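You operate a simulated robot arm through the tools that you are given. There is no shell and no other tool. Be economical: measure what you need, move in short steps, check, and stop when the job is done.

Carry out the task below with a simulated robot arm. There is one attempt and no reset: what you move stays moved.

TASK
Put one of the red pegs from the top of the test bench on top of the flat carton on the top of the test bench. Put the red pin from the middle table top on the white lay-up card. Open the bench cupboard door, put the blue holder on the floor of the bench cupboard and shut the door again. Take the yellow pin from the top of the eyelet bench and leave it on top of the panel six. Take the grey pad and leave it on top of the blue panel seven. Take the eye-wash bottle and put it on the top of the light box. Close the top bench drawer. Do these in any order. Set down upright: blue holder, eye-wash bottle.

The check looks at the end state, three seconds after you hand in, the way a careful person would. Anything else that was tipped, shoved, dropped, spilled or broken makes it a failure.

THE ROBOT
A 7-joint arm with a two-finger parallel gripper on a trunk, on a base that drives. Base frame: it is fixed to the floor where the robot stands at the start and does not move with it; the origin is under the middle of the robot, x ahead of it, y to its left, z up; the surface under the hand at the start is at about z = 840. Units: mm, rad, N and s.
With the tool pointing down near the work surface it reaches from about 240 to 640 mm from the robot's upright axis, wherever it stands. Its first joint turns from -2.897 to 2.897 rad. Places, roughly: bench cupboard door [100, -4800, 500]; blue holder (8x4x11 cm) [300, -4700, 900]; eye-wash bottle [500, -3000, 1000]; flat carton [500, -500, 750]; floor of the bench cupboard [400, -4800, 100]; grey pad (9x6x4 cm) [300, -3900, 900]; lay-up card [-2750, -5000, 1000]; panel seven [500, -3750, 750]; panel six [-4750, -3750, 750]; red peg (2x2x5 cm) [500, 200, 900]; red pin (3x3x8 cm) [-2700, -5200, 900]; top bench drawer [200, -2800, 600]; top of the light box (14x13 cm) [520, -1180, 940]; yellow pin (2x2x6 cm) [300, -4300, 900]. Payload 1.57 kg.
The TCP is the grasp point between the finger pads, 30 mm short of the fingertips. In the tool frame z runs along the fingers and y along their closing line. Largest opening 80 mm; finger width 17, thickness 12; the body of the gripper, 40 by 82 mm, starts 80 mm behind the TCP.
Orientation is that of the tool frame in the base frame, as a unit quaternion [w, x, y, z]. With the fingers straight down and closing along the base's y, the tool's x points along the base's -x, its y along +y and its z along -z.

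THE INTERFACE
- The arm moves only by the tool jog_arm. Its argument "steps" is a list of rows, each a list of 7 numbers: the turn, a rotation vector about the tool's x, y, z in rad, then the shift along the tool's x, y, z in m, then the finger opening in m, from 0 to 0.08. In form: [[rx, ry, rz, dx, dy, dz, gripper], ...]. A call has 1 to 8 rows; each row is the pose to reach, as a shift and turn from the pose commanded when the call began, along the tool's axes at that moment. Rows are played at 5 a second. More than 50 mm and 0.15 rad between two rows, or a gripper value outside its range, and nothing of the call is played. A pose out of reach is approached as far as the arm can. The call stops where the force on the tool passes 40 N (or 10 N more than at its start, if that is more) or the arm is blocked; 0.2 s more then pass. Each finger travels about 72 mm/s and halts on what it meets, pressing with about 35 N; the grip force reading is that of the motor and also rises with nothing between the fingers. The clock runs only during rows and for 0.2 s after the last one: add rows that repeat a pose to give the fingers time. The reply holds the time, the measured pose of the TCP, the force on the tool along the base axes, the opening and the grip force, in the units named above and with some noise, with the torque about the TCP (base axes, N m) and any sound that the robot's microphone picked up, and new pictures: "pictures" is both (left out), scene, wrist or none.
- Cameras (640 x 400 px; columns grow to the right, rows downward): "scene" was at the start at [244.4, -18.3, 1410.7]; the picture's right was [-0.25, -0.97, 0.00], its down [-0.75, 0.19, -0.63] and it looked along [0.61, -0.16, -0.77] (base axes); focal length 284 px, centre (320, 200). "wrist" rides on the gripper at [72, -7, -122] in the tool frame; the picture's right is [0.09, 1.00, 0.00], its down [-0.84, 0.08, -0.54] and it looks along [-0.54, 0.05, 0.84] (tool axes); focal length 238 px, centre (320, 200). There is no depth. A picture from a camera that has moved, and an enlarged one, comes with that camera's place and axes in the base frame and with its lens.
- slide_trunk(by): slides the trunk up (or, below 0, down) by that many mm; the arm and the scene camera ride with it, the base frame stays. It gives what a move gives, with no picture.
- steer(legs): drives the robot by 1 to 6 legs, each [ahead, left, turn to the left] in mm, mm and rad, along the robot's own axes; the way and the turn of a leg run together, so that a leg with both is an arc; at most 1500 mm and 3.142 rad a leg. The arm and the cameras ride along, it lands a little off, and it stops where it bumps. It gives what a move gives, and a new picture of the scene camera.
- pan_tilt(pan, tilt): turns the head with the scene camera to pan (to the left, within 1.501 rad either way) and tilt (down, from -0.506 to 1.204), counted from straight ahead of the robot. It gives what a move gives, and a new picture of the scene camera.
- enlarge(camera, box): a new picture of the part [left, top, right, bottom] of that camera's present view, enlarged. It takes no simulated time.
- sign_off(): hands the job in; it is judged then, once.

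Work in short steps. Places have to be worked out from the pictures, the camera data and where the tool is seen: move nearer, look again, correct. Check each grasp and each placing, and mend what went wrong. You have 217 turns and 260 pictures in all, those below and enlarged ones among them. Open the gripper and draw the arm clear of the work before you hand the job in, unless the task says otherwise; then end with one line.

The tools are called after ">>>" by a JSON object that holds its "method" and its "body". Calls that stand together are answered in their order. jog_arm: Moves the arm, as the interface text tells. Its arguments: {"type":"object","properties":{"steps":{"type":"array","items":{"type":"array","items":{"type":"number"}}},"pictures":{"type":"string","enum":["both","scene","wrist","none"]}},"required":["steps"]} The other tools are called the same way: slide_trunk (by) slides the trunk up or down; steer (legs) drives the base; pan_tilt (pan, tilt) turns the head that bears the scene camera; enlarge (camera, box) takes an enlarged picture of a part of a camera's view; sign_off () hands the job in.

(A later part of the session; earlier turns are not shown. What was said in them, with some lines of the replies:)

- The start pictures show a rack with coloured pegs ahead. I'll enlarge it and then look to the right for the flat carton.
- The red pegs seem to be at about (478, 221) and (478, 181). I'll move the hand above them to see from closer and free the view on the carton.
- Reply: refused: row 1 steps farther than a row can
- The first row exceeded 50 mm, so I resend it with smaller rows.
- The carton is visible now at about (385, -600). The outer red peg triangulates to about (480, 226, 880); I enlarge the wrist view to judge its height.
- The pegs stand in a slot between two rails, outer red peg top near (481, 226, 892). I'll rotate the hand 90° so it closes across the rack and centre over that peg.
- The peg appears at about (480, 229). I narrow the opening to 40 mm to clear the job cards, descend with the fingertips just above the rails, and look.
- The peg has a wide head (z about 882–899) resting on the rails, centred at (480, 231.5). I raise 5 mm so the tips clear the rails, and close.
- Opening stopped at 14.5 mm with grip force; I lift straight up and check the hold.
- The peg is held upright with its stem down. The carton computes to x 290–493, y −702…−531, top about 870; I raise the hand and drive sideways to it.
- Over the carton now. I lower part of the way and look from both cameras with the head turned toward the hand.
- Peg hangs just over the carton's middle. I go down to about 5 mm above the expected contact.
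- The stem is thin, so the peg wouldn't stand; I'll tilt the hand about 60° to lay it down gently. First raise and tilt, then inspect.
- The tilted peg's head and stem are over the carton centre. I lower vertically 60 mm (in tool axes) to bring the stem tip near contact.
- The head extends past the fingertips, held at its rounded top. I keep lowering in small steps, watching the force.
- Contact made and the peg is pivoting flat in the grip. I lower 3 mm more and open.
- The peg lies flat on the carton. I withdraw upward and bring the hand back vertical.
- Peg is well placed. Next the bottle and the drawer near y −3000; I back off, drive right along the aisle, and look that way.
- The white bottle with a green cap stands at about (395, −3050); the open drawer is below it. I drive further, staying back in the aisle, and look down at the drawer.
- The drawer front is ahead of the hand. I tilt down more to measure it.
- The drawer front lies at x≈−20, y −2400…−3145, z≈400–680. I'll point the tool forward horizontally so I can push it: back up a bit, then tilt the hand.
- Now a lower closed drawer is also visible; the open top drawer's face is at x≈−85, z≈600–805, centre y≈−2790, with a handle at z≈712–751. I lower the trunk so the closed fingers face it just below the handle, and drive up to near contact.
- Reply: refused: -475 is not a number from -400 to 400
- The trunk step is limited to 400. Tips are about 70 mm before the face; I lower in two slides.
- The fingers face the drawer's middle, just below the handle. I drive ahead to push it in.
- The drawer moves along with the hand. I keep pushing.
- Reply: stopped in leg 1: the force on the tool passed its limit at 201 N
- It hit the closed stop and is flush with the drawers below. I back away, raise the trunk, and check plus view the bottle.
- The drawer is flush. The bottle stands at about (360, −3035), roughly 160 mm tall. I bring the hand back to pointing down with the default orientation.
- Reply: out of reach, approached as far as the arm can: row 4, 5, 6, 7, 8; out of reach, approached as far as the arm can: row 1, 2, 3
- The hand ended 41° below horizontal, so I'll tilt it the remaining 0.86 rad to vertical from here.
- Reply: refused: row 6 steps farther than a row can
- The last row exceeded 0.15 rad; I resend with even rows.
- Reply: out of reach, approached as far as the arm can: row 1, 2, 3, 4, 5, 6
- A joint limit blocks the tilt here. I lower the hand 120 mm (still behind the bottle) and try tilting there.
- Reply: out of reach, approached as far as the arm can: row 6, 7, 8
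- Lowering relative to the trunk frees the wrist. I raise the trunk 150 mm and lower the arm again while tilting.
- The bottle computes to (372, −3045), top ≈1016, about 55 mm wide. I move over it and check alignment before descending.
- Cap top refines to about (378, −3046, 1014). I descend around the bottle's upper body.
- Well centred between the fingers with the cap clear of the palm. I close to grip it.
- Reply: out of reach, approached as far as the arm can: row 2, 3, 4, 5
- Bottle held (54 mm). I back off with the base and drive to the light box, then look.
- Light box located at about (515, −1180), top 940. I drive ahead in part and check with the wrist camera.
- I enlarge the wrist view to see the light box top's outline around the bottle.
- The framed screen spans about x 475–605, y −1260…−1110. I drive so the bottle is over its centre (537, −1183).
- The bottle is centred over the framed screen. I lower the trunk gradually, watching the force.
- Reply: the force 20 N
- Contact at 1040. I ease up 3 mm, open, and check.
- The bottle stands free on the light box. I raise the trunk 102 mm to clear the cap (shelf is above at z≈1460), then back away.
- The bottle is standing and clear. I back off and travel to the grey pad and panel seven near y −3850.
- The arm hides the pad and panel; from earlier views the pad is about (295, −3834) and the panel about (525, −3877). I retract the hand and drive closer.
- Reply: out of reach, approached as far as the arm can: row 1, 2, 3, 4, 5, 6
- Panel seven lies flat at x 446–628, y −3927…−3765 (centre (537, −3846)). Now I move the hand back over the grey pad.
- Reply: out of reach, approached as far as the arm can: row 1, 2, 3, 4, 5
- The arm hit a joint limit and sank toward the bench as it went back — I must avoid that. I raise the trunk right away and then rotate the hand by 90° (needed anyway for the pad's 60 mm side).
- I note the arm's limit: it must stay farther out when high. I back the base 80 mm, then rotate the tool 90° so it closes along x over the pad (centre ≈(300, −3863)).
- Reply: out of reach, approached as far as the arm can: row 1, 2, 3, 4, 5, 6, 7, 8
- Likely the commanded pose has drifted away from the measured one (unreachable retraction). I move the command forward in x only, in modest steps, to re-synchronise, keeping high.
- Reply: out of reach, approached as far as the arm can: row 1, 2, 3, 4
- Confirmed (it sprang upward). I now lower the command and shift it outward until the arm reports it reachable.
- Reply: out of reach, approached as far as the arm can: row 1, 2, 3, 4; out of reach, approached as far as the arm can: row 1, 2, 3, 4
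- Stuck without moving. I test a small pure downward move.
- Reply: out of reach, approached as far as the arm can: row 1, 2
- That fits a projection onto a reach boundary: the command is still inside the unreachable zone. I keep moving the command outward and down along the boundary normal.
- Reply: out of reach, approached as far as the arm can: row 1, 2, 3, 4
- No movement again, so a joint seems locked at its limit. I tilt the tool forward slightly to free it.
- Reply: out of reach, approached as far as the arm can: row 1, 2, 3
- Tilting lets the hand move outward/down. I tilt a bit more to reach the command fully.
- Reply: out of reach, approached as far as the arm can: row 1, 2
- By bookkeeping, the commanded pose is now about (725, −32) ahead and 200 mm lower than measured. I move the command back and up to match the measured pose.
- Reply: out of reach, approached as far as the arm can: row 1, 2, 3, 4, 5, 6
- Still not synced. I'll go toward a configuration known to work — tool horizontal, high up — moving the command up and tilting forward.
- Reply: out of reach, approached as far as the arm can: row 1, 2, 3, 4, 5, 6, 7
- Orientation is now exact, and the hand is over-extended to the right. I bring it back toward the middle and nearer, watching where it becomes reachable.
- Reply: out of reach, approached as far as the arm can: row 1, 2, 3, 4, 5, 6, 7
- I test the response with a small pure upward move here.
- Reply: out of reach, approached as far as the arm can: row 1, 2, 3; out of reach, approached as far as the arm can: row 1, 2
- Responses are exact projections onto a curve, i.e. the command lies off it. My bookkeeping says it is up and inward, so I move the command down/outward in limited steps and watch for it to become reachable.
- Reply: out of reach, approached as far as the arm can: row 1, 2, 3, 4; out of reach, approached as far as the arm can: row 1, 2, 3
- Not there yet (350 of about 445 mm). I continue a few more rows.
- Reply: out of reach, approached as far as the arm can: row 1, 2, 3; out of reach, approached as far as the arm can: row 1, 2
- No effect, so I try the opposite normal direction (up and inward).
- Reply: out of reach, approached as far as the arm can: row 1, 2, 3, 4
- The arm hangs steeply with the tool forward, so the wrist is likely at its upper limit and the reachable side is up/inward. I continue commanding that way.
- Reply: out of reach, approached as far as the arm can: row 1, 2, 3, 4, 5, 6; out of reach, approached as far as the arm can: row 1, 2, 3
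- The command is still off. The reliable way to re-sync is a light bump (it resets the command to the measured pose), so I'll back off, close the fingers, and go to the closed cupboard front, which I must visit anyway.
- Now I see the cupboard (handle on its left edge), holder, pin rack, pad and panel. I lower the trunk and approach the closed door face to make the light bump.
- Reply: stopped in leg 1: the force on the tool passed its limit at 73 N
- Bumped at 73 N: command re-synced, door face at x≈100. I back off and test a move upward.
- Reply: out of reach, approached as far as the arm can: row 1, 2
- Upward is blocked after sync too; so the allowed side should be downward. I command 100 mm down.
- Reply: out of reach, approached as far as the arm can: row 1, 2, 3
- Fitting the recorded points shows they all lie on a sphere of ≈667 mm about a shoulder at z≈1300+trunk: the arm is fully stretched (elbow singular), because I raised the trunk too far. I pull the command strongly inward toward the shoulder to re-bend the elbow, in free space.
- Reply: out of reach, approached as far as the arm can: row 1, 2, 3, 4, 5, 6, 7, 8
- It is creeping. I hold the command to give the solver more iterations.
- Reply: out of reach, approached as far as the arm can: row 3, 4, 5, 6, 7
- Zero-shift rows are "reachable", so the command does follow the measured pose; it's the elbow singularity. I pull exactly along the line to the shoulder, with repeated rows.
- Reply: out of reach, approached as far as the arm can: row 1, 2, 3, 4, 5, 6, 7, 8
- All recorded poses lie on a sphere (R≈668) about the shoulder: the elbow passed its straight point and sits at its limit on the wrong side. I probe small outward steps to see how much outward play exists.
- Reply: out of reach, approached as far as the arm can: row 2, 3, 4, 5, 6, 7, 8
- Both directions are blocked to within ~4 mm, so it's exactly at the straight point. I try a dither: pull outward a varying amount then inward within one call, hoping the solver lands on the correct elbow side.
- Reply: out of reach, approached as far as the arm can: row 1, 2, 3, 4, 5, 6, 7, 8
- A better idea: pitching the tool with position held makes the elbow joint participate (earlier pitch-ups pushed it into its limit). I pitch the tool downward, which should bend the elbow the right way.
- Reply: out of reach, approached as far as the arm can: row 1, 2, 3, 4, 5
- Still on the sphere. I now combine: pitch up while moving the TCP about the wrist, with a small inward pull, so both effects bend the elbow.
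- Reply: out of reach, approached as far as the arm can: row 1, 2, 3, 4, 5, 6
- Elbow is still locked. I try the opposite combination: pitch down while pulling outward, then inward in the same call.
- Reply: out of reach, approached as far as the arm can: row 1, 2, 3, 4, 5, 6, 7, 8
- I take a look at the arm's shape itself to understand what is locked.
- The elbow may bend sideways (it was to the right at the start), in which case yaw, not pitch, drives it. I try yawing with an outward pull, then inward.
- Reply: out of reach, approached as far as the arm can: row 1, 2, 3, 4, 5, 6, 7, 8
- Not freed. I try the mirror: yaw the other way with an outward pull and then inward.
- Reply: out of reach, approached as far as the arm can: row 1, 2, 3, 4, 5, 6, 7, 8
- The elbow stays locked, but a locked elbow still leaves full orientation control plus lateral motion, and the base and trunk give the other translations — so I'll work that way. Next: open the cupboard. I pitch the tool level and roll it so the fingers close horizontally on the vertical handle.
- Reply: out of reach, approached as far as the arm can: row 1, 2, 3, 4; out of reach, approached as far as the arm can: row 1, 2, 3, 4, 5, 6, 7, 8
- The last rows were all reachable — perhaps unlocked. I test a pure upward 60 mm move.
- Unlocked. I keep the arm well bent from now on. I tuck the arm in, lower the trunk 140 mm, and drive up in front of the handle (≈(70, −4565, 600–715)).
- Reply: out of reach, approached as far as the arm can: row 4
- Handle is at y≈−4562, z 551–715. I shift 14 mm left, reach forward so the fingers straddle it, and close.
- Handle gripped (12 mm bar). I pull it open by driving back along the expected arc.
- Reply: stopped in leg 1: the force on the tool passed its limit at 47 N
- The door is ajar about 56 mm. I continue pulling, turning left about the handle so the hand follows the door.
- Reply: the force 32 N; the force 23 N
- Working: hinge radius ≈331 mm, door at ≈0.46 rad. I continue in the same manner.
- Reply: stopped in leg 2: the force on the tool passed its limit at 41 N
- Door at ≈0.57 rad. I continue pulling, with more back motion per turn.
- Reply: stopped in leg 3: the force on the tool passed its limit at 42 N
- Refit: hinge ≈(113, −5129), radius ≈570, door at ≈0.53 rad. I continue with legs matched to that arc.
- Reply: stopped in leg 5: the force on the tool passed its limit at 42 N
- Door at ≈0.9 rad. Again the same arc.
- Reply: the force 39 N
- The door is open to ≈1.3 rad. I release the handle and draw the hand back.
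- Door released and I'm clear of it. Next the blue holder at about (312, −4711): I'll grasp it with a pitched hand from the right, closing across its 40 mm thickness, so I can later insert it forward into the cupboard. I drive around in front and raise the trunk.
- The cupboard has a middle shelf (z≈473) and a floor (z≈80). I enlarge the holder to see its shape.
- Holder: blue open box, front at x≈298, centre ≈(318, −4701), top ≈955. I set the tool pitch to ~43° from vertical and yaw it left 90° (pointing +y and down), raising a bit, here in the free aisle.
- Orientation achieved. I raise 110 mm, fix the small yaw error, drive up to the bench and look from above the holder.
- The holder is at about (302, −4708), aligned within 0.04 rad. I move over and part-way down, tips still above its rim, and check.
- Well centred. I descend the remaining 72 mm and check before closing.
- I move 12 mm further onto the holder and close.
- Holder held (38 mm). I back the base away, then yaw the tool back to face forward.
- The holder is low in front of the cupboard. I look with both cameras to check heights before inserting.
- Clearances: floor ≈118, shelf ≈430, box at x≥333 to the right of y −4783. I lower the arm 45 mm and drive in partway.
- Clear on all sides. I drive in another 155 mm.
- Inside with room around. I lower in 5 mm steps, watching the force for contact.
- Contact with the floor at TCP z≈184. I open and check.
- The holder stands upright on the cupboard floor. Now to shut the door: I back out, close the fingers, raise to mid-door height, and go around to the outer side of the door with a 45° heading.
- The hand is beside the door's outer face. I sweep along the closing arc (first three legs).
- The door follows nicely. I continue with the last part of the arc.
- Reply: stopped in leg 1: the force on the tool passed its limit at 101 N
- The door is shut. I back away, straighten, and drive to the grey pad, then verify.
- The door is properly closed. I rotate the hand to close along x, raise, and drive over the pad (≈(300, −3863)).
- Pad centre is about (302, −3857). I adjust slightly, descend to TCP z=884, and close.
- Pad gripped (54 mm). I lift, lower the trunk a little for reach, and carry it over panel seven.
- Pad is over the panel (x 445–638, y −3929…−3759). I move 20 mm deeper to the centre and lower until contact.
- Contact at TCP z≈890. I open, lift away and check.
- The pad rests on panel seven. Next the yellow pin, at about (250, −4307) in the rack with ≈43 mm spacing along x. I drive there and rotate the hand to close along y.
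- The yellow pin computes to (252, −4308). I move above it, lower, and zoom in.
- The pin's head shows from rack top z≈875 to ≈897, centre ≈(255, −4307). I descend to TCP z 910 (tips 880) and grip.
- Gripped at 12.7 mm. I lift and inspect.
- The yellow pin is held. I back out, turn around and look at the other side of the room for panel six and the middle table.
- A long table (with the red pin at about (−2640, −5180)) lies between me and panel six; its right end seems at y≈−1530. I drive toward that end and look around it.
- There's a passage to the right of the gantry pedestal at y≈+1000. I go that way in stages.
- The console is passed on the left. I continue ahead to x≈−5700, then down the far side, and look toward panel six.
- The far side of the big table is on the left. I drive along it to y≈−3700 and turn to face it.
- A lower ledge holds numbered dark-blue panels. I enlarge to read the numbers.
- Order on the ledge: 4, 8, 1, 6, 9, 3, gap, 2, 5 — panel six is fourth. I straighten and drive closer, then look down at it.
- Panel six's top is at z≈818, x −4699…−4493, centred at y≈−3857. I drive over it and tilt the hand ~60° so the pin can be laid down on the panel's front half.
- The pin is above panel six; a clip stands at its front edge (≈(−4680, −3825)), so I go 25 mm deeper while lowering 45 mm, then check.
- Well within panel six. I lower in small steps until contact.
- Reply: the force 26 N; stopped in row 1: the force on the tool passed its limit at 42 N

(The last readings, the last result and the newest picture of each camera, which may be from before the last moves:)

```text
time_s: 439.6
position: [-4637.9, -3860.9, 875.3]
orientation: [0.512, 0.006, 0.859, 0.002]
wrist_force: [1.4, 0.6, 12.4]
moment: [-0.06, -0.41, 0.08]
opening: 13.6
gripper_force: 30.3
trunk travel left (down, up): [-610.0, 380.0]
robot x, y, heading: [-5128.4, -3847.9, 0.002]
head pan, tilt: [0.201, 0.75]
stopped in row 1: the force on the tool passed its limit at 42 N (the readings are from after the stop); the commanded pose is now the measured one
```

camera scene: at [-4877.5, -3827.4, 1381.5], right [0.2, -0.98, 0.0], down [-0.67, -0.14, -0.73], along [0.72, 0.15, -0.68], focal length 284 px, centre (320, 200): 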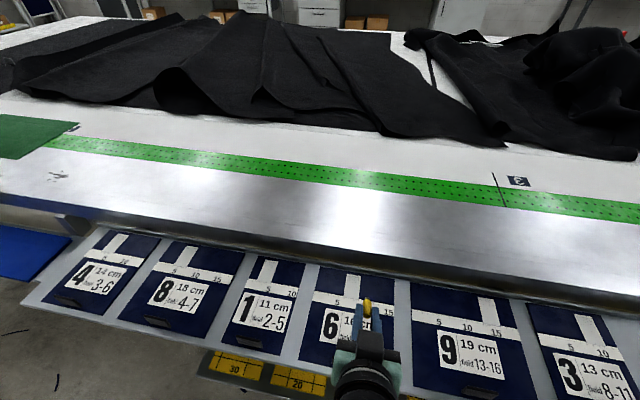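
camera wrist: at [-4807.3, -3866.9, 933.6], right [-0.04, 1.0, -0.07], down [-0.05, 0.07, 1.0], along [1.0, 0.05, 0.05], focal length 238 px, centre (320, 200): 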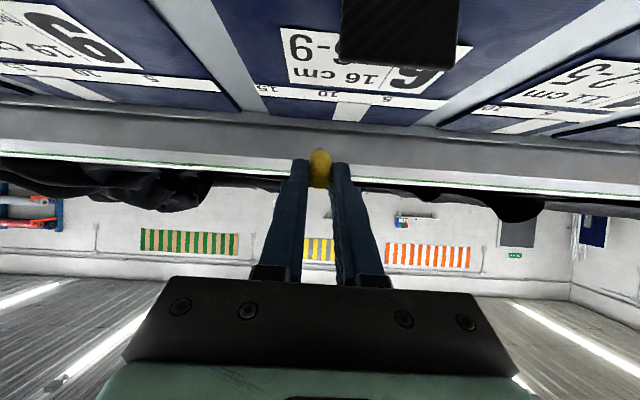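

Contact at ≈880 (force ahead of the TCP, i.e. at the pin tip). I look at the pin.

>>> {"method": "enlarge", "body": {"camera": "scene", "box": [320, 260, 420, 322]}}

>>> {"method": "enlarge", "body": {"camera": "wrist", "box": [200, 0, 440, 200]}}

```text
6.40 times, centred on (370, 291) of scene
camera zoom: at [-4877.2, -3827.3, 1380.9], right [0.2, -0.98, 0.0], down [-0.67, -0.14, -0.73], along [0.72, 0.15, -0.68], focal length 1817 px, centre (0, -382)
```

zoom: 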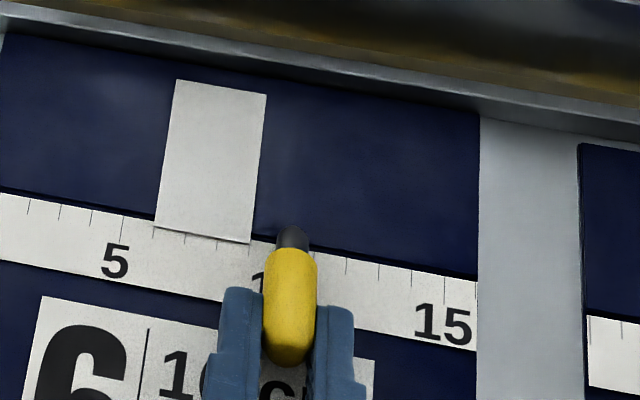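

```text
2.00 times, centred on (320, 100) of wrist
camera zoom: at [-4779.3, -3866.0, 870.9], right [-0.04, 1.0, -0.07], down [-0.08, 0.07, 0.99], along [1.0, 0.04, 0.07], focal length 477 px, centre (320, 400)
```

zoom: 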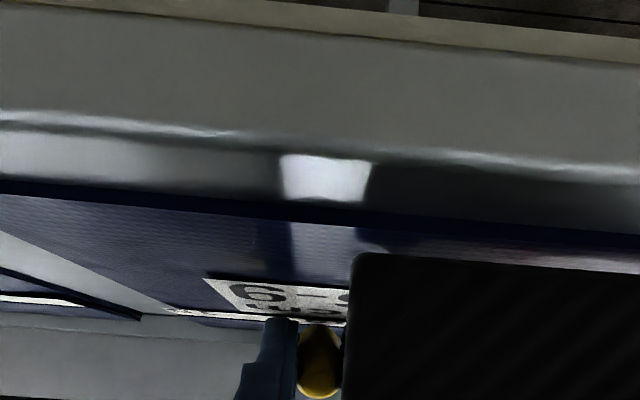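

Contact is at the pin's grey tip, clear of the clip tab. I ease up 3 mm and open slowly to let the pin settle onto the panel.

>>> {"method": "jog_arm", "body": {"steps": [[0, 0, 0, -0.0017, 0, -0.001, 0.005], [0, 0, 0, -0.0017, 0, -0.001, 0.016], [0, 0, 0, -0.0017, 0, -0.001, 0.019], [0, 0, 0, -0.0017, 0, -0.001, 0.024], [0, 0, 0, -0.0017, 0, -0.001, 0.04], [0, 0, 0, -0.0017, 0, -0.001, 0.04]], "pictures": "none"}}

>>> {"method": "enlarge", "body": {"camera": "scene", "box": [280, 240, 440, 340]}}

```text
time_s: 441.0
position: [-4638.3, -3858.5, 874.6]
orientation: [0.509, 0.004, 0.861, 0.004]
wrist_force: [0.9, 3.9, 13.8]
moment: [-0.13, -0.32, 0.17]
opening: 35.3
gripper_force: 0.1
trunk travel left (down, up): [-610.0, 380.0]
robot x, y, heading: [-5129.5, -3842.1, 0.003]
head pan, tilt: [0.201, 0.75]
```

```text
4.00 times, centred on (360, 290) of scene
camera zoom: at [-4878.7, -3826.8, 1381.7], right [0.2, -0.98, 0.0], down [-0.67, -0.14, -0.73], along [0.72, 0.15, -0.68], focal length 1136 px, centre (160, -160)
```

zoom: 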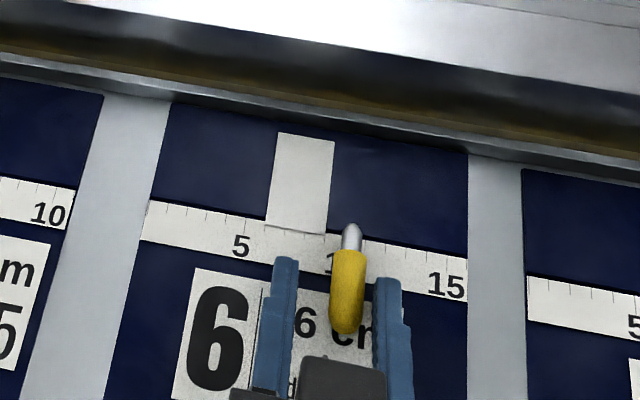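

The pin lies on the panel, but the left finger is touching the clip (opening stuck at 35, and the panel moved a few mm). I narrow the opening to 28 mm and lift straight up gently.

>>> {"method": "jog_arm", "body": {"steps": [[0, 0, 0, 0, 0, 0, 0.028], [0, 0, 0, -0.0087, 0, -0.005, 0.028], [0, 0, 0, -0.0217, 0, -0.0125, 0.028], [0, 0, 0, -0.043, 0, -0.025, 0.028], [0, 0, 0, -0.078, 0, -0.045, 0.028]], "pictures": "scene"}}

>>> {"method": "enlarge", "body": {"camera": "scene", "box": [240, 230, 440, 390]}}

```text
time_s: 442.2
position: [-4641.1, -3859.3, 961.7]
orientation: [0.507, 0.005, 0.862, 0.004]
wrist_force: [0.4, -1.0, 0.2]
moment: [-0.01, 0.02, 0.0]
opening: 28.2
gripper_force: 0.0
trunk travel left (down, up): [-610.0, 380.0]
robot x, y, heading: [-5130.0, -3842.8, 0.002]
head pan, tilt: [0.201, 0.75]
camera scene: at [-4877.4, -3827.4, 1381.4], right [0.2, -0.98, 0.0], down [-0.67, -0.14, -0.73], along [0.72, 0.15, -0.68], focal length 284 px, centre (320, 200)
```

scene: 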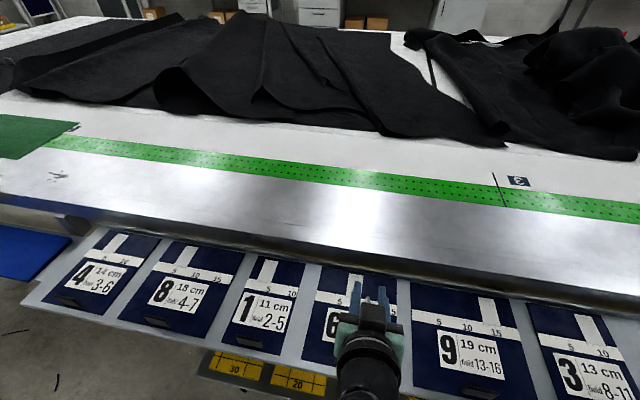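

```text
2.50 times, centred on (340, 310) of scene
camera zoom: at [-4877.4, -3827.4, 1381.4], right [0.2, -0.98, 0.0], down [-0.67, -0.14, -0.73], along [0.72, 0.15, -0.68], focal length 710 px, centre (270, -75)
```

zoom: 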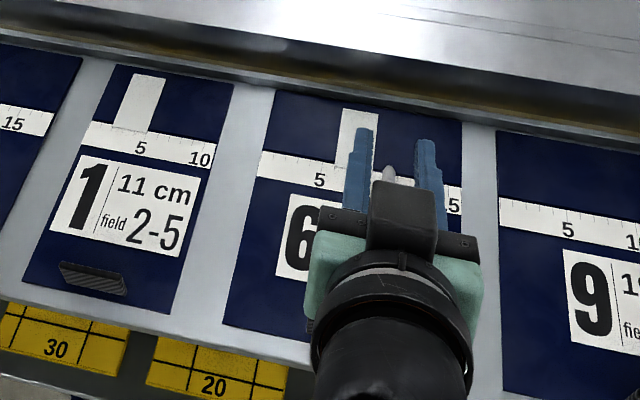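

Fingers are clear. I back off to see the panel and pin.

>>> {"method": "steer", "body": {"legs": [[-330, 0, 0]]}}

>>> {"method": "pan_tilt", "body": {"pan": -0.1, "tilt": 0.6}}

>>> {"method": "enlarge", "body": {"camera": "scene", "box": [220, 180, 400, 292]}}

```text
time_s: 444.4
position: [-4965.5, -3860.5, 963.2]
orientation: [0.507, 0.005, 0.862, 0.004]
wrist_force: [-1.1, -0.2, 0.9]
moment: [0.01, -0.03, 0.0]
opening: 27.8
gripper_force: 0.1
trunk travel left (down, up): [-610.0, 380.0]
robot x, y, heading: [-5457.6, -3845.4, 0.002]
head pan, tilt: [0.201, 0.75]
camera scene: at [-5202.5, -3827.6, 1381.5], right [0.2, -0.98, 0.0], down [-0.67, -0.14, -0.73], along [0.72, 0.15, -0.68], focal length 284 px, centre (320, 200)
```

scene: 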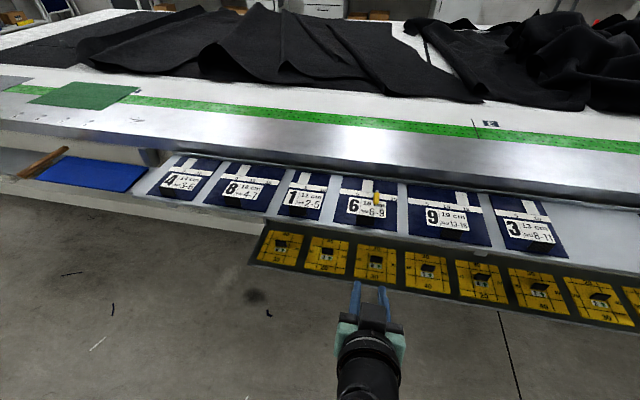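

```text
time_s: 445.1
position: [-4965.8, -3859.2, 961.3]
orientation: [0.508, 0.005, 0.862, 0.004]
wrist_force: [-0.3, -0.3, -0.1]
moment: [-0.03, 0.03, -0.01]
opening: 27.9
gripper_force: 0.2
trunk travel left (down, up): [-610.0, 380.0]
robot x, y, heading: [-5453.3, -3845.3, 0.003]
head pan, tilt: [-0.099, 0.6]
camera scene: at [-5195.2, -3852.8, 1394.3], right [-0.1, -1.0, 0.0], down [-0.56, 0.05, -0.82], along [0.82, -0.08, -0.57], focal length 284 px, centre (320, 200)
```

scene: 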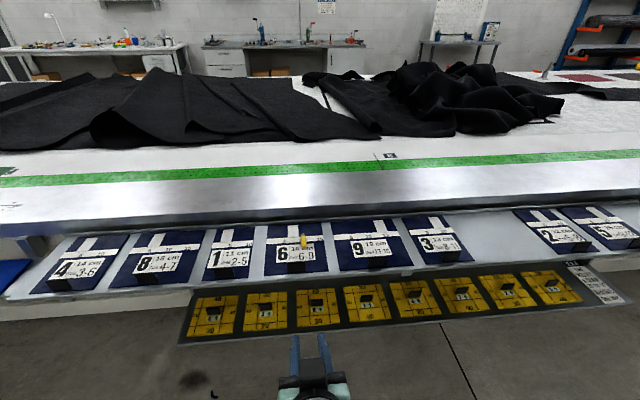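

```text
3.56 times, centred on (310, 236) of scene
camera zoom: at [-5195.2, -3852.8, 1394.3], right [-0.1, -1.0, 0.0], down [-0.56, 0.05, -0.82], along [0.82, -0.08, -0.57], focal length 1009 px, centre (356, 72)
```

zoom: 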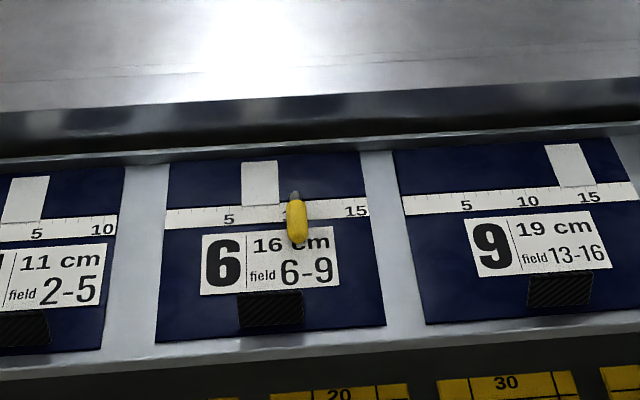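

The yellow pin lies on panel six. Now back around to the table's other side for the red pin. First I bring the hand upright, then drive the known route.

>>> {"method": "jog_arm", "body": {"steps": [[0, 0.15, 0, 0, 0, 0, 0.05], [0, 0.3, 0, 0, 0, 0, 0.05], [0, 0.45, 0, 0, 0, 0, 0.05], [0, 0.6, 0, 0, 0, 0, 0.05], [0, 0.75, 0, 0, 0, 0, 0.05], [0, 0.9, 0, 0, 0, 0, 0.05], [0, 1.03, 0, 0, 0, 0, 0.05]], "pictures": "none"}}

>>> {"method": "steer", "body": {"legs": [[-330, 0, 0], [0, 1500, 0], [0, 1500, 0], [0, 1400, 0], [0, 450, 0]]}}

```text
time_s: 446.8
position: [-4965.4, -3859.8, 961.9]
orientation: [0.016, 0.003, 1.0, 0.005]
wrist_force: [-0.2, -1.4, 1.0]
moment: [0.01, 0.01, -0.03]
opening: 49.8
gripper_force: 0.1
trunk travel left (down, up): [-610.0, 380.0]
robot x, y, heading: [-5449.6, -3845.1, 0.004]
head pan, tilt: [-0.099, 0.6]
```

```text
time_s: 472.0
position: [-5401.9, 1032.7, 962.7]
orientation: [0.017, -0.014, 1.0, 0.005]
wrist_force: [0.5, 0.5, -1.0]
moment: [-0.02, 0.03, -0.03]
opening: 49.9
gripper_force: 0.0
trunk travel left (down, up): [-610.0, 380.0]
robot x, y, heading: [-5888.4, 1030.0, 0.031]
head pan, tilt: [-0.099, 0.6]
camera scene: at [-5632.1, 1031.3, 1394.3], right [-0.06, -1.0, 0.0], down [-0.56, 0.04, -0.83], along [0.82, -0.05, -0.56], focal length 284 px, centre (320, 200)
```

scene: 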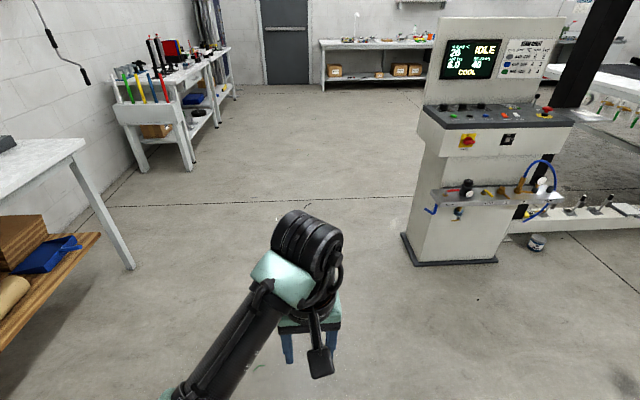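

The corridor between the console (y<600) and the left table (y>2000) is clear at y≈1250. I drive through to x≈−1000.

>>> {"method": "steer", "body": {"legs": [[0, 200, -0.03], [1500, 0, 0], [1500, 0, 0], [1500, 0, 0], [400, 0, 0]]}}

```text
time_s: 496.7
position: [-533.1, 1173.9, 962.1]
orientation: [0.018, 0.021, 1.0, 0.005]
wrist_force: [0.2, 0.4, -0.1]
moment: [0.0, -0.01, 0.06]
opening: 50.2
gripper_force: 0.1
trunk travel left (down, up): [-610.0, 380.0]
robot x, y, heading: [-1017.3, 1206.3, -0.031]
head pan, tilt: [-0.099, 0.6]
camera scene: at [-760.8, 1187.6, 1394.2], right [-0.13, -0.99, 0.0], down [-0.56, 0.08, -0.82], along [0.82, -0.11, -0.57], focal length 284 px, centre (320, 200)
```

scene: 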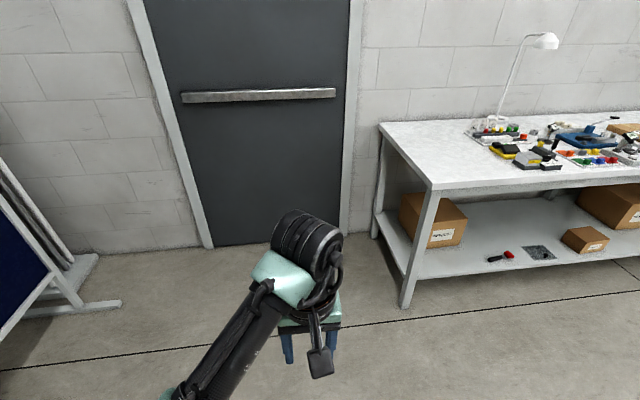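

I drive down the aisle to y≈−5100 and then turn to face the middle table.

>>> {"method": "steer", "body": {"legs": [[0, -1500, 0.03], [0, -1500, 0], [0, -1500, 0], [0, -1500, 0], [0, -260, 0], [0, 0, 3.13]]}}

>>> {"method": "pan_tilt", "body": {"pan": 0.0, "tilt": 0.45}}

```text
time_s: 534.1
position: [-1571.1, -5056.9, 963.1]
orientation: [0.005, 1.0, -0.019, -0.017]
wrist_force: [0.2, 0.0, 0.1]
moment: [0.04, 0.0, 0.02]
opening: 49.7
gripper_force: 0.0
trunk travel left (down, up): [-610.0, 380.0]
robot x, y, heading: [-1085.8, -5086.0, 3.111]
head pan, tilt: [-0.099, 0.6]
camera scene: at [-1341.9, -5069.3, 1394.3], right [0.13, 0.99, 0.0], down [0.56, -0.07, -0.83], along [-0.82, 0.11, -0.56], focal length 284 px, centre (320, 200)
```

scene: 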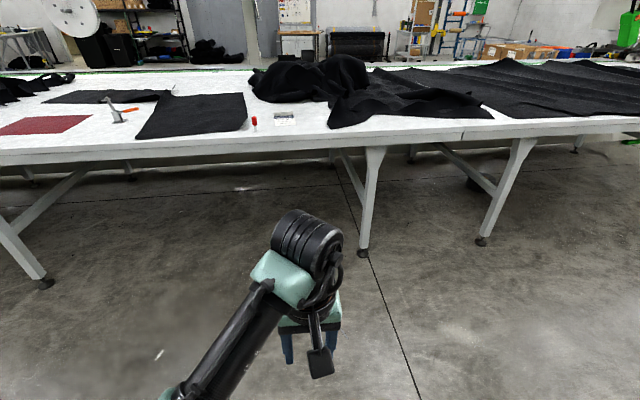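

```text
time_s: 534.8
position: [-1571.1, -5056.3, 961.3]
orientation: [0.005, 1.0, -0.019, -0.019]
wrist_force: [-0.6, -0.6, -0.2]
moment: [0.02, 0.0, 0.01]
opening: 50.1
gripper_force: 0.0
trunk travel left (down, up): [-610.0, 380.0]
robot x, y, heading: [-1083.9, -5087.2, 3.109]
head pan, tilt: [0.0, 0.45]
camera scene: at [-1346.2, -5077.9, 1407.8], right [0.03, 1.0, 0.0], down [0.44, -0.01, -0.9], along [-0.9, 0.03, -0.44], focal length 284 px, centre (320, 200)
```

scene: 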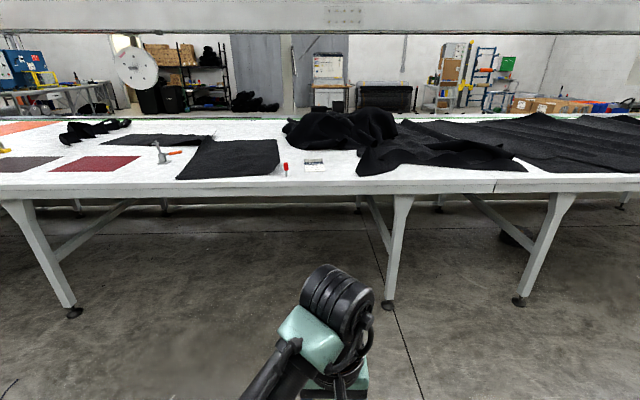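

The red pin (≈(−2594, −5196)) and the white card (≈(−2760, −5060)) are visible. I raise the trunk and drive closer, then use the wrist camera.

>>> {"method": "slide_trunk", "body": {"by": 140}}

>>> {"method": "steer", "body": {"legs": [[940, 80, 0.03]]}}

>>> {"method": "jog_arm", "body": {"steps": [[0, -0.035, 0, 0, 0, 0, 0.07]], "pictures": "wrist"}}

```text
time_s: 536.5
position: [-1572.4, -5055.6, 1102.8]
orientation: [0.005, 1.0, -0.019, -0.017]
wrist_force: [0.2, 0.8, -0.1]
moment: [0.0, 0.02, -0.03]
opening: 49.8
gripper_force: 0.0
trunk travel left (down, up): [-750.0, 240.0]
robot x, y, heading: [-1083.8, -5086.3, 3.109]
head pan, tilt: [0.0, 0.45]
```

```text
time_s: 541.4
position: [-2516.4, -5119.7, 1102.6]
orientation: [0.005, 1.0, -0.013, -0.017]
wrist_force: [0.1, -0.4, -0.2]
moment: [0.05, -0.01, 0.0]
opening: 49.9
gripper_force: 0.0
trunk travel left (down, up): [-750.0, 240.0]
robot x, y, heading: [-2028.5, -5143.0, 3.123]
head pan, tilt: [0.0, 0.45]
camera scene: at [-2289.3, -5138.1, 1547.8], right [0.02, 1.0, 0.0], down [0.44, -0.01, -0.9], along [-0.9, 0.02, -0.44], focal length 284 px, centre (320, 200)
```

scene: 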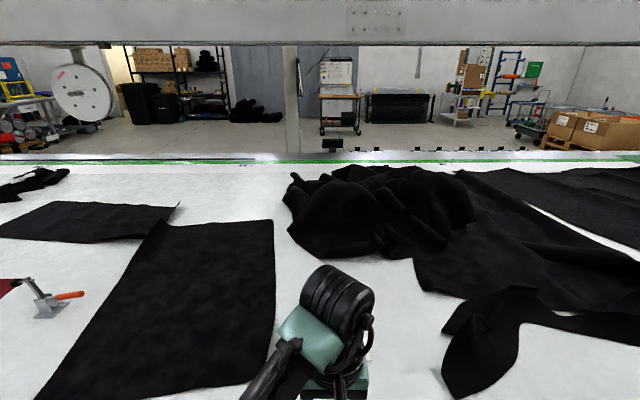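

```text
time_s: 541.8
position: [-2514.0, -5118.0, 1102.0]
orientation: [0.006, 0.999, -0.013, -0.035]
wrist_force: [0.1, -0.8, 0.3]
moment: [-0.01, -0.02, 0.04]
opening: 69.8
gripper_force: 0.1
trunk travel left (down, up): [-750.0, 240.0]
robot x, y, heading: [-2028.7, -5143.1, 3.121]
head pan, tilt: [0.0, 0.45]
camera wrist: at [-2434.8, -5112.4, 1219.8], right [0.07, -1.0, 0.01], down [-0.8, -0.05, 0.6], along [-0.6, -0.04, -0.8], focal length 238 px, centre (320, 200)
```

wrist: 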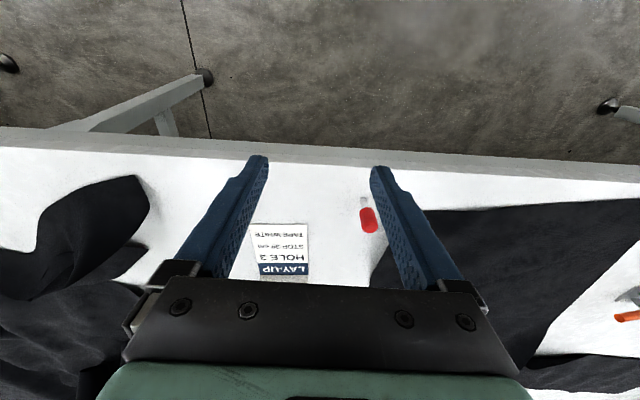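

Triangulating gives table z≈897, pin at ≈(−2676, −5207), card centre ≈(−2810, −5058). I fix the tilt, and drive so the hand is near the pin.

>>> {"method": "steer", "body": {"legs": [[120, 88, 0.015]]}}

>>> {"method": "jog_arm", "body": {"steps": [[0, 0.07, 0, 0, 0, 0, 0.07], [0, 0.07, 0, 0, 0, 0.04, 0.07]], "pictures": "wrist"}}

```text
time_s: 543.2
position: [-2636.0, -5211.9, 1103.0]
orientation: [0.005, 0.999, -0.004, -0.035]
wrist_force: [0.0, 0.9, 0.5]
moment: [0.0, -0.01, -0.03]
opening: 70.0
gripper_force: 0.0
trunk travel left (down, up): [-750.0, 240.0]
robot x, y, heading: [-2146.9, -5228.7, 3.147]
head pan, tilt: [0.0, 0.45]
camera scene: at [-2411.4, -5228.4, 1547.8], right [0.0, 1.0, 0.0], down [0.44, 0.0, -0.9], along [-0.9, 0.0, -0.44], focal length 284 px, centre (320, 200)
```

scene: 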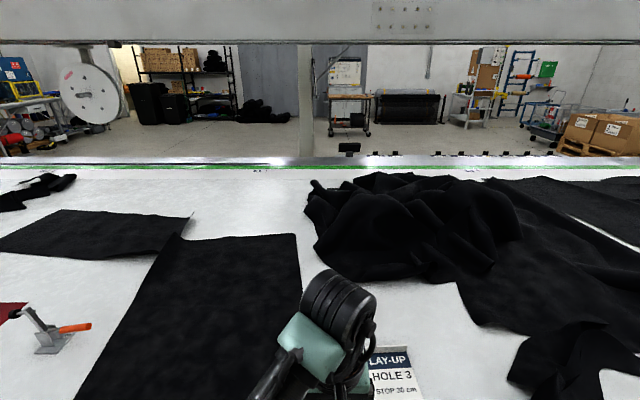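

```text
time_s: 543.8
position: [-2640.2, -5212.5, 1061.8]
orientation: [0.007, 1.0, -0.004, 0.0]
wrist_force: [0.4, 0.0, -0.5]
moment: [-0.02, -0.01, 0.01]
opening: 69.9
gripper_force: 0.2
trunk travel left (down, up): [-750.0, 240.0]
robot x, y, heading: [-2152.3, -5229.2, 3.138]
head pan, tilt: [0.0, 0.45]
camera wrist: at [-2569.3, -5204.4, 1184.8], right [0.08, -1.0, 0.01], down [-0.84, -0.06, 0.54], along [-0.54, -0.06, -0.84], focal length 238 px, centre (320, 200)
```

wrist: 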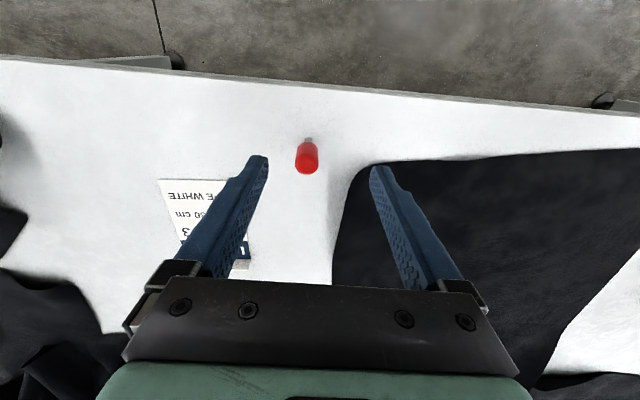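

The pin stands at ≈(−2664, −5203), top ≈977. I move over it, partly down, and check.

>>> {"method": "jog_arm", "body": {"steps": [[0, 0, 0, -0.024, -0.009, 0, 0.06], [0, 0, 0, -0.024, -0.009, 0.045, 0.06]], "pictures": "none"}}

>>> {"method": "enlarge", "body": {"camera": "wrist", "box": [220, 60, 420, 185]}}

```text
time_s: 544.4
position: [-2663.3, -5202.4, 1016.4]
orientation: [0.006, 1.0, -0.005, 0.0]
wrist_force: [-0.4, -0.4, 0.4]
moment: [0.01, 0.01, -0.02]
opening: 60.1
gripper_force: 0.1
trunk travel left (down, up): [-750.0, 240.0]
robot x, y, heading: [-2149.3, -5229.3, 3.139]
head pan, tilt: [0.0, 0.45]
```

```text
3.20 times, centred on (320, 122) of wrist
camera zoom: at [-2592.4, -5194.7, 1139.4], right [0.08, -1.0, 0.01], down [-0.84, -0.06, 0.54], along [-0.54, -0.06, -0.84], focal length 763 px, centre (320, 448)
```

zoom: 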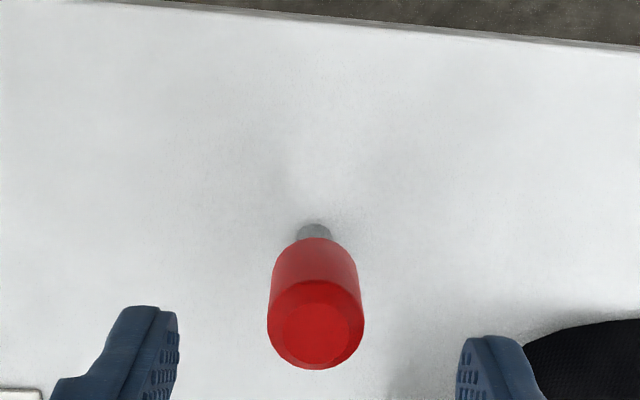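

Aligned; the red head spans z≈952–980 on a thin stem. I descend to TCP 973, close, and lift.

>>> {"method": "jog_arm", "body": {"steps": [[0, 0, 0, 0, 0, 0.025, 0.06], [0, 0, 0, 0, 0, 0.043, 0.06], [0, 0, 0, 0, 0, 0.043, 0.04], [0, 0, 0, 0, 0, 0.043, 0.02], [0, 0, 0, 0, 0, 0.043, 0.01], [0, 0, 0, 0, 0, 0.043, 0.01]], "pictures": "none"}}

>>> {"method": "jog_arm", "body": {"steps": [[0, 0, 0, 0, 0, -0.015, 0.01], [0, 0, 0, 0, 0, -0.04, 0.01], [0, 0, 0, 0, 0, -0.07, 0.01]], "pictures": "wrist"}}

```text
time_s: 545.8
position: [-2664.1, -5203.3, 976.5]
orientation: [0.006, 1.0, -0.004, 0.0]
wrist_force: [-0.9, 0.0, -0.5]
moment: [0.02, -0.01, -0.03]
opening: 21.9
gripper_force: 34.7
trunk travel left (down, up): [-750.0, 240.0]
robot x, y, heading: [-2149.7, -5230.6, 3.14]
head pan, tilt: [0.0, 0.45]
```

```text
time_s: 546.6
position: [-2664.2, -5203.0, 1046.4]
orientation: [0.005, 1.0, -0.003, -0.001]
wrist_force: [-0.6, 0.1, -0.7]
moment: [0.0, 0.0, -0.01]
opening: 22.1
gripper_force: 34.9
trunk travel left (down, up): [-750.0, 240.0]
robot x, y, heading: [-2151.5, -5226.9, 3.139]
head pan, tilt: [0.0, 0.45]
camera wrist: at [-2593.3, -5196.3, 1168.3], right [0.08, -1.0, 0.01], down [-0.84, -0.07, 0.54], along [-0.54, -0.05, -0.84], focal length 238 px, centre (320, 200)
```

wrist: 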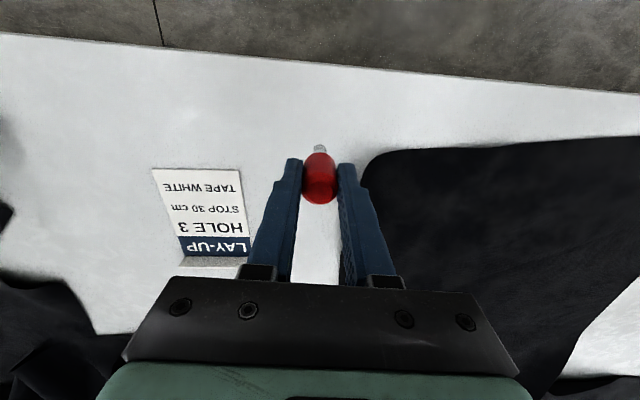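

Pin held. The card lies flat at x −2885…−2733, y −5106…−5002. I drive toward its centre and check.

>>> {"method": "steer", "body": {"legs": [[90, -148, 0]]}}

>>> {"method": "jog_arm", "body": {"steps": [[0, 0, 0, -0.03, 0, 0, 0.01], [0, 0, 0, -0.04, 0, 0, 0.01]], "pictures": "wrist"}}

```text
time_s: 548.0
position: [-2757.3, -5056.2, 1044.8]
orientation: [0.006, 1.0, -0.003, 0.0]
wrist_force: [-0.6, 0.4, -1.3]
moment: [0.0, -0.01, 0.0]
opening: 22.1
gripper_force: 34.4
trunk travel left (down, up): [-750.0, 240.0]
robot x, y, heading: [-2237.7, -5081.0, 3.146]
head pan, tilt: [0.0, 0.45]
camera scene: at [-2502.5, -5080.5, 1547.8], right [0.0, 1.0, 0.0], down [0.44, 0.0, -0.9], along [-0.9, 0.0, -0.44], focal length 284 px, centre (320, 200)
```

scene: 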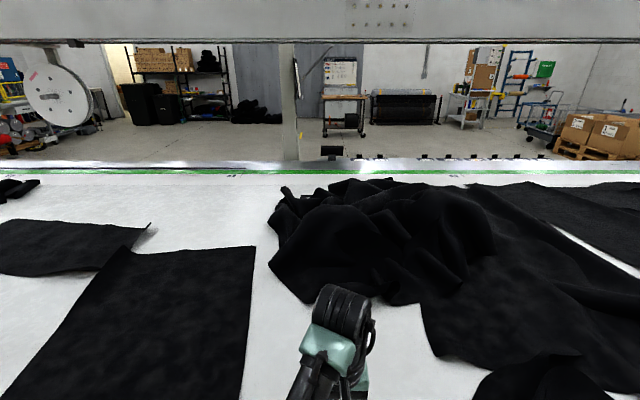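

```text
time_s: 548.6
position: [-2795.2, -5056.3, 1044.9]
orientation: [0.007, 1.0, -0.004, 0.0]
wrist_force: [0.7, -0.7, -0.3]
moment: [-0.02, 0.01, 0.0]
opening: 22.1
gripper_force: 35.0
trunk travel left (down, up): [-750.0, 240.0]
robot x, y, heading: [-2240.4, -5078.7, 3.139]
head pan, tilt: [0.0, 0.45]
camera wrist: at [-2723.8, -5048.3, 1167.7], right [0.08, -1.0, 0.01], down [-0.84, -0.07, 0.54], along [-0.54, -0.06, -0.84], focal length 238 px, centre (320, 200)
```

wrist: 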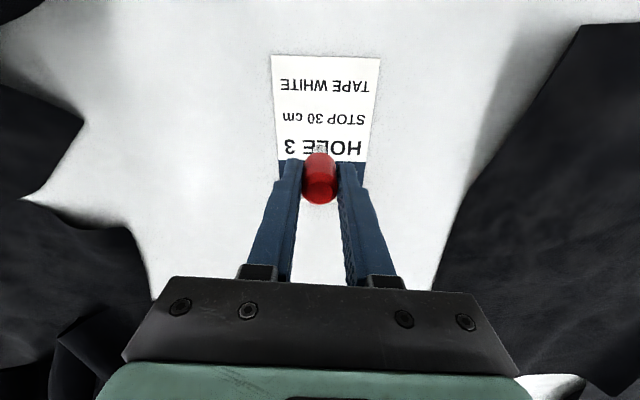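

The pin's landing point is on the card's middle. I lower to just above and then in 2–3 mm steps.

>>> {"method": "jog_arm", "body": {"steps": [[0, 0, 0, 0, 0, 0.03, 0.01], [0, 0, 0, 0, 0, 0.06, 0.01]], "pictures": "none"}}

>>> {"method": "jog_arm", "body": {"steps": [[0, 0, 0, 0, 0, 0.004, 0.01]], "pictures": "none"}}

>>> {"method": "jog_arm", "body": {"steps": [[0, 0, 0, 0, 0, 0.003, 0.01]], "pictures": "none"}}

```text
time_s: 549.2
position: [-2796.5, -5057.0, 983.5]
orientation: [0.005, 1.0, -0.004, -0.001]
wrist_force: [0.5, 0.9, -0.4]
moment: [-0.01, 0.01, 0.01]
opening: 22.3
gripper_force: 34.5
trunk travel left (down, up): [-750.0, 240.0]
robot x, y, heading: [-2239.8, -5082.1, 3.134]
head pan, tilt: [0.0, 0.45]
```

```text
time_s: 549.6
position: [-2795.5, -5057.9, 980.1]
orientation: [0.007, 1.0, -0.003, -0.001]
wrist_force: [-0.4, 1.0, 0.6]
moment: [0.0, 0.02, 0.0]
opening: 22.0
gripper_force: 34.6
trunk travel left (down, up): [-750.0, 240.0]
robot x, y, heading: [-2239.8, -5083.6, 3.14]
head pan, tilt: [0.0, 0.45]
```

```text
time_s: 550.0
position: [-2796.1, -5056.9, 977.5]
orientation: [0.005, 1.0, -0.005, 0.0]
wrist_force: [-0.1, -0.1, -1.0]
moment: [-0.01, 0.04, -0.02]
opening: 21.8
gripper_force: 34.7
trunk travel left (down, up): [-750.0, 240.0]
robot x, y, heading: [-2239.2, -5081.4, 3.136]
head pan, tilt: [0.0, 0.45]
```

Not yet in contact at 977.5; I go on in 1.5 mm steps.

>>> {"method": "jog_arm", "body": {"steps": [[0, 0, 0, 0, 0, 0.0015, 0.01]], "pictures": "none"}}

>>> {"method": "jog_arm", "body": {"steps": [[0, 0, 0, 0, 0, 0.0015, 0.01]], "pictures": "none"}}

```text
time_s: 550.4
position: [-2795.5, -5056.9, 976.2]
orientation: [0.007, 1.0, -0.003, -0.001]
wrist_force: [0.1, 0.1, 4.0]
moment: [-0.01, 0.01, -0.01]
opening: 22.0
gripper_force: 34.9
trunk travel left (down, up): [-750.0, 240.0]
robot x, y, heading: [-2239.4, -5078.6, 3.137]
head pan, tilt: [0.0, 0.45]
```

```text
time_s: 550.8
position: [-2796.8, -5057.1, 977.7]
orientation: [0.006, 1.0, -0.003, -0.001]
wrist_force: [-0.3, -0.7, 10.1]
moment: [0.04, 0.05, -0.03]
opening: 22.2
gripper_force: 35.0
trunk travel left (down, up): [-750.0, 240.0]
robot x, y, heading: [-2240.5, -5082.9, 3.138]
head pan, tilt: [0.0, 0.45]
```

Contact (10 N) with the card. I open slowly, then check before lifting.

>>> {"method": "jog_arm", "body": {"steps": [[0, 0, 0, 0, 0, -0.001, 0.024], [0, 0, 0, 0, 0, -0.001, 0.03], [0, 0, 0, 0, 0, -0.001, 0.045], [0, 0, 0, 0, 0, -0.001, 0.06], [0, 0, 0, 0, 0, -0.001, 0.06]], "pictures": "wrist"}}

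```text
time_s: 552.0
position: [-2796.6, -5056.6, 976.0]
orientation: [0.006, 1.0, -0.004, 0.001]
wrist_force: [0.1, -0.3, 0.4]
moment: [-0.02, 0.02, -0.03]
opening: 59.9
gripper_force: 0.1
trunk travel left (down, up): [-750.0, 240.0]
robot x, y, heading: [-2240.8, -5083.2, 3.138]
head pan, tilt: [0.0, 0.45]
camera wrist: at [-2724.6, -5049.4, 1098.7], right [0.09, -1.0, 0.01], down [-0.84, -0.07, 0.54], along [-0.54, -0.06, -0.84], focal length 238 px, centre (320, 200)
```

wrist: 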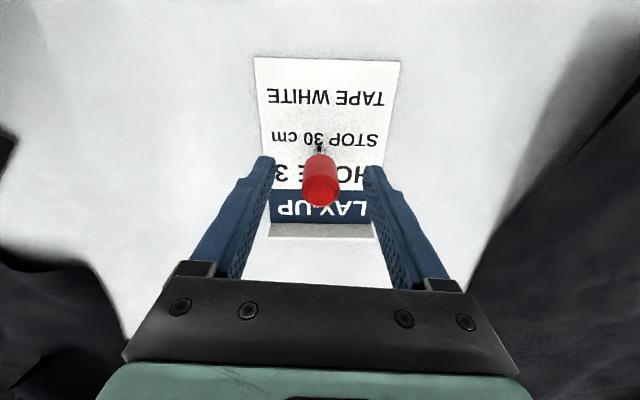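

Standing upright on the card. I lift straight up and verify it stays.

>>> {"method": "jog_arm", "body": {"steps": [[0, 0, 0, 0, 0, -0.03, 0.06], [0, 0, 0, 0, 0, -0.07, 0.06], [0, 0, 0, 0, 0, -0.11, 0.06]], "pictures": "none"}}

>>> {"method": "steer", "body": {"legs": [[-350, 0, 0]]}}

>>> {"method": "pan_tilt", "body": {"pan": -0.1, "tilt": 0.75}}

```text
time_s: 552.8
position: [-2796.9, -5056.0, 1086.6]
orientation: [0.005, 1.0, -0.003, 0.0]
wrist_force: [0.0, 1.3, 0.1]
moment: [0.02, 0.06, 0.0]
opening: 60.1
gripper_force: 0.0
trunk travel left (down, up): [-750.0, 240.0]
robot x, y, heading: [-2242.9, -5079.9, 3.135]
head pan, tilt: [0.0, 0.45]
```

```text
time_s: 555.1
position: [-2445.0, -5056.9, 1085.1]
orientation: [0.005, 1.0, -0.002, 0.0]
wrist_force: [1.2, -0.5, -0.1]
moment: [0.0, 0.03, -0.01]
opening: 60.1
gripper_force: 0.1
trunk travel left (down, up): [-750.0, 240.0]
robot x, y, heading: [-1889.6, -5078.0, -3.143]
head pan, tilt: [0.0, 0.45]
camera scene: at [-2150.0, -5081.3, 1547.9], right [0.0, 1.0, 0.0], down [0.44, 0.0, -0.9], along [-0.9, 0.0, -0.44], focal length 284 px, centre (320, 200)
```

scene: 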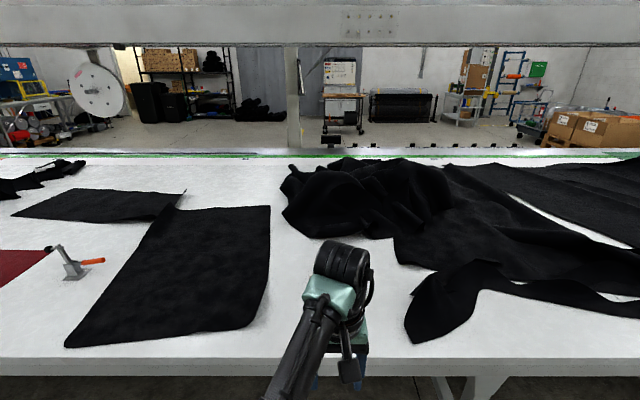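

```text
time_s: 555.9
position: [-2445.4, -5054.3, 1086.1]
orientation: [0.005, 1.0, -0.003, 0.0]
wrist_force: [0.1, -1.0, -0.4]
moment: [-0.02, 0.02, -0.01]
opening: 60.1
gripper_force: 0.0
trunk travel left (down, up): [-750.0, 240.0]
robot x, y, heading: [-1887.0, -5077.8, -3.14]
head pan, tilt: [-0.099, 0.75]
camera scene: at [-2141.0, -5073.1, 1521.4], right [0.1, 1.0, 0.0], down [0.68, -0.07, -0.73], along [-0.73, 0.07, -0.68], focal length 284 px, centre (320, 200)
```

scene: 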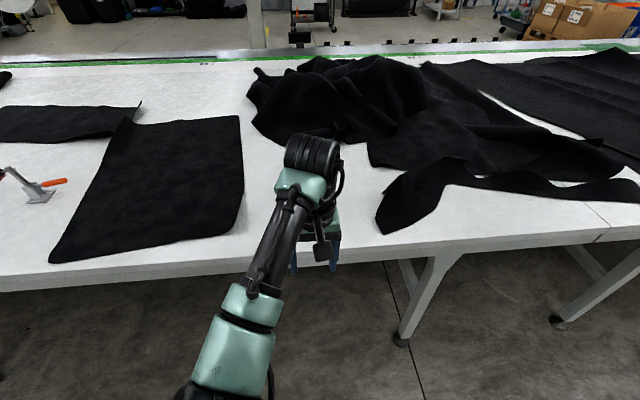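

The arm hides the card; I back off more and look again.

>>> {"method": "steer", "body": {"legs": [[-500, -150, 0]]}}

>>> {"method": "pan_tilt", "body": {"pan": 0.15, "tilt": 0.5}}

>>> {"method": "enlarge", "body": {"camera": "scene", "box": [220, 130, 420, 255]}}

```text
time_s: 558.9
position: [-1950.4, -4901.7, 1086.7]
orientation: [0.006, 1.0, -0.009, 0.0]
wrist_force: [-0.1, -0.1, 0.1]
moment: [0.01, 0.03, -0.01]
opening: 60.2
gripper_force: 0.0
trunk travel left (down, up): [-750.0, 240.0]
robot x, y, heading: [-1393.6, -4934.4, 3.134]
head pan, tilt: [-0.099, 0.75]
camera scene: at [-1647.2, -4923.2, 1521.4], right [0.11, 0.99, 0.0], down [0.68, -0.08, -0.73], along [-0.73, 0.08, -0.68], focal length 284 px, centre (320, 200)
```

scene: 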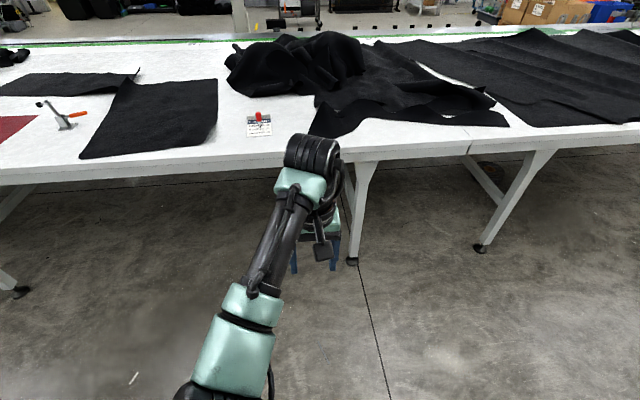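

```text
time_s: 559.7
position: [-1951.6, -4901.7, 1086.6]
orientation: [0.005, 1.0, -0.009, -0.001]
wrist_force: [0.7, 0.3, 0.1]
moment: [0.0, 0.01, -0.01]
opening: 60.1
gripper_force: 0.1
trunk travel left (down, up): [-750.0, 240.0]
robot x, y, heading: [-1396.2, -4936.3, 3.123]
head pan, tilt: [0.15, 0.499]
camera scene: at [-1655.3, -4944.9, 1543.3], right [-0.14, 0.99, 0.0], down [0.47, 0.07, -0.88], along [-0.87, -0.12, -0.48], focal length 284 px, centre (320, 200)
```

scene: 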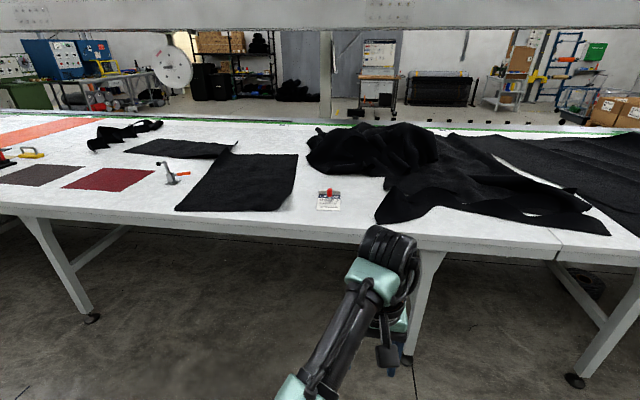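

```text
3.20 times, centred on (320, 192) of scene
camera zoom: at [-1655.3, -4944.9, 1543.3], right [-0.14, 0.99, 0.0], down [0.47, 0.07, -0.88], along [-0.87, -0.12, -0.48], focal length 908 px, centre (320, 224)
```

zoom: 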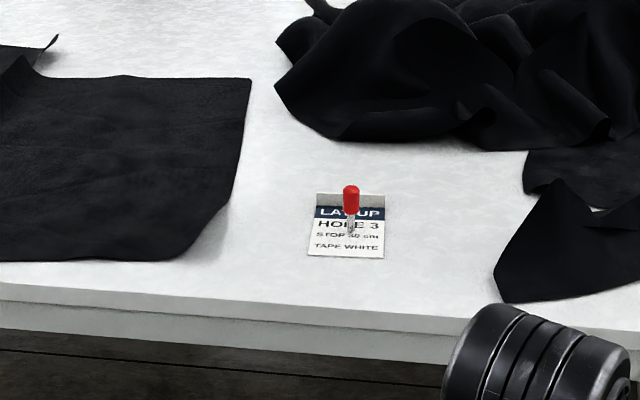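

Everything is in place: peg on the carton, red pin on the card, holder in the shut cupboard, yellow pin on panel six, pad on panel seven, bottle on the light box, drawer closed. The gripper is open and clear, so I hand in.

>>> {"method": "sign_off", "body": {}}

```text
The job is handed in.
```

I finished all seven jobs and handed in. One thing to know: panel six slid about 7 mm sideways when a finger touched its clip while I was laying down the yellow pin.
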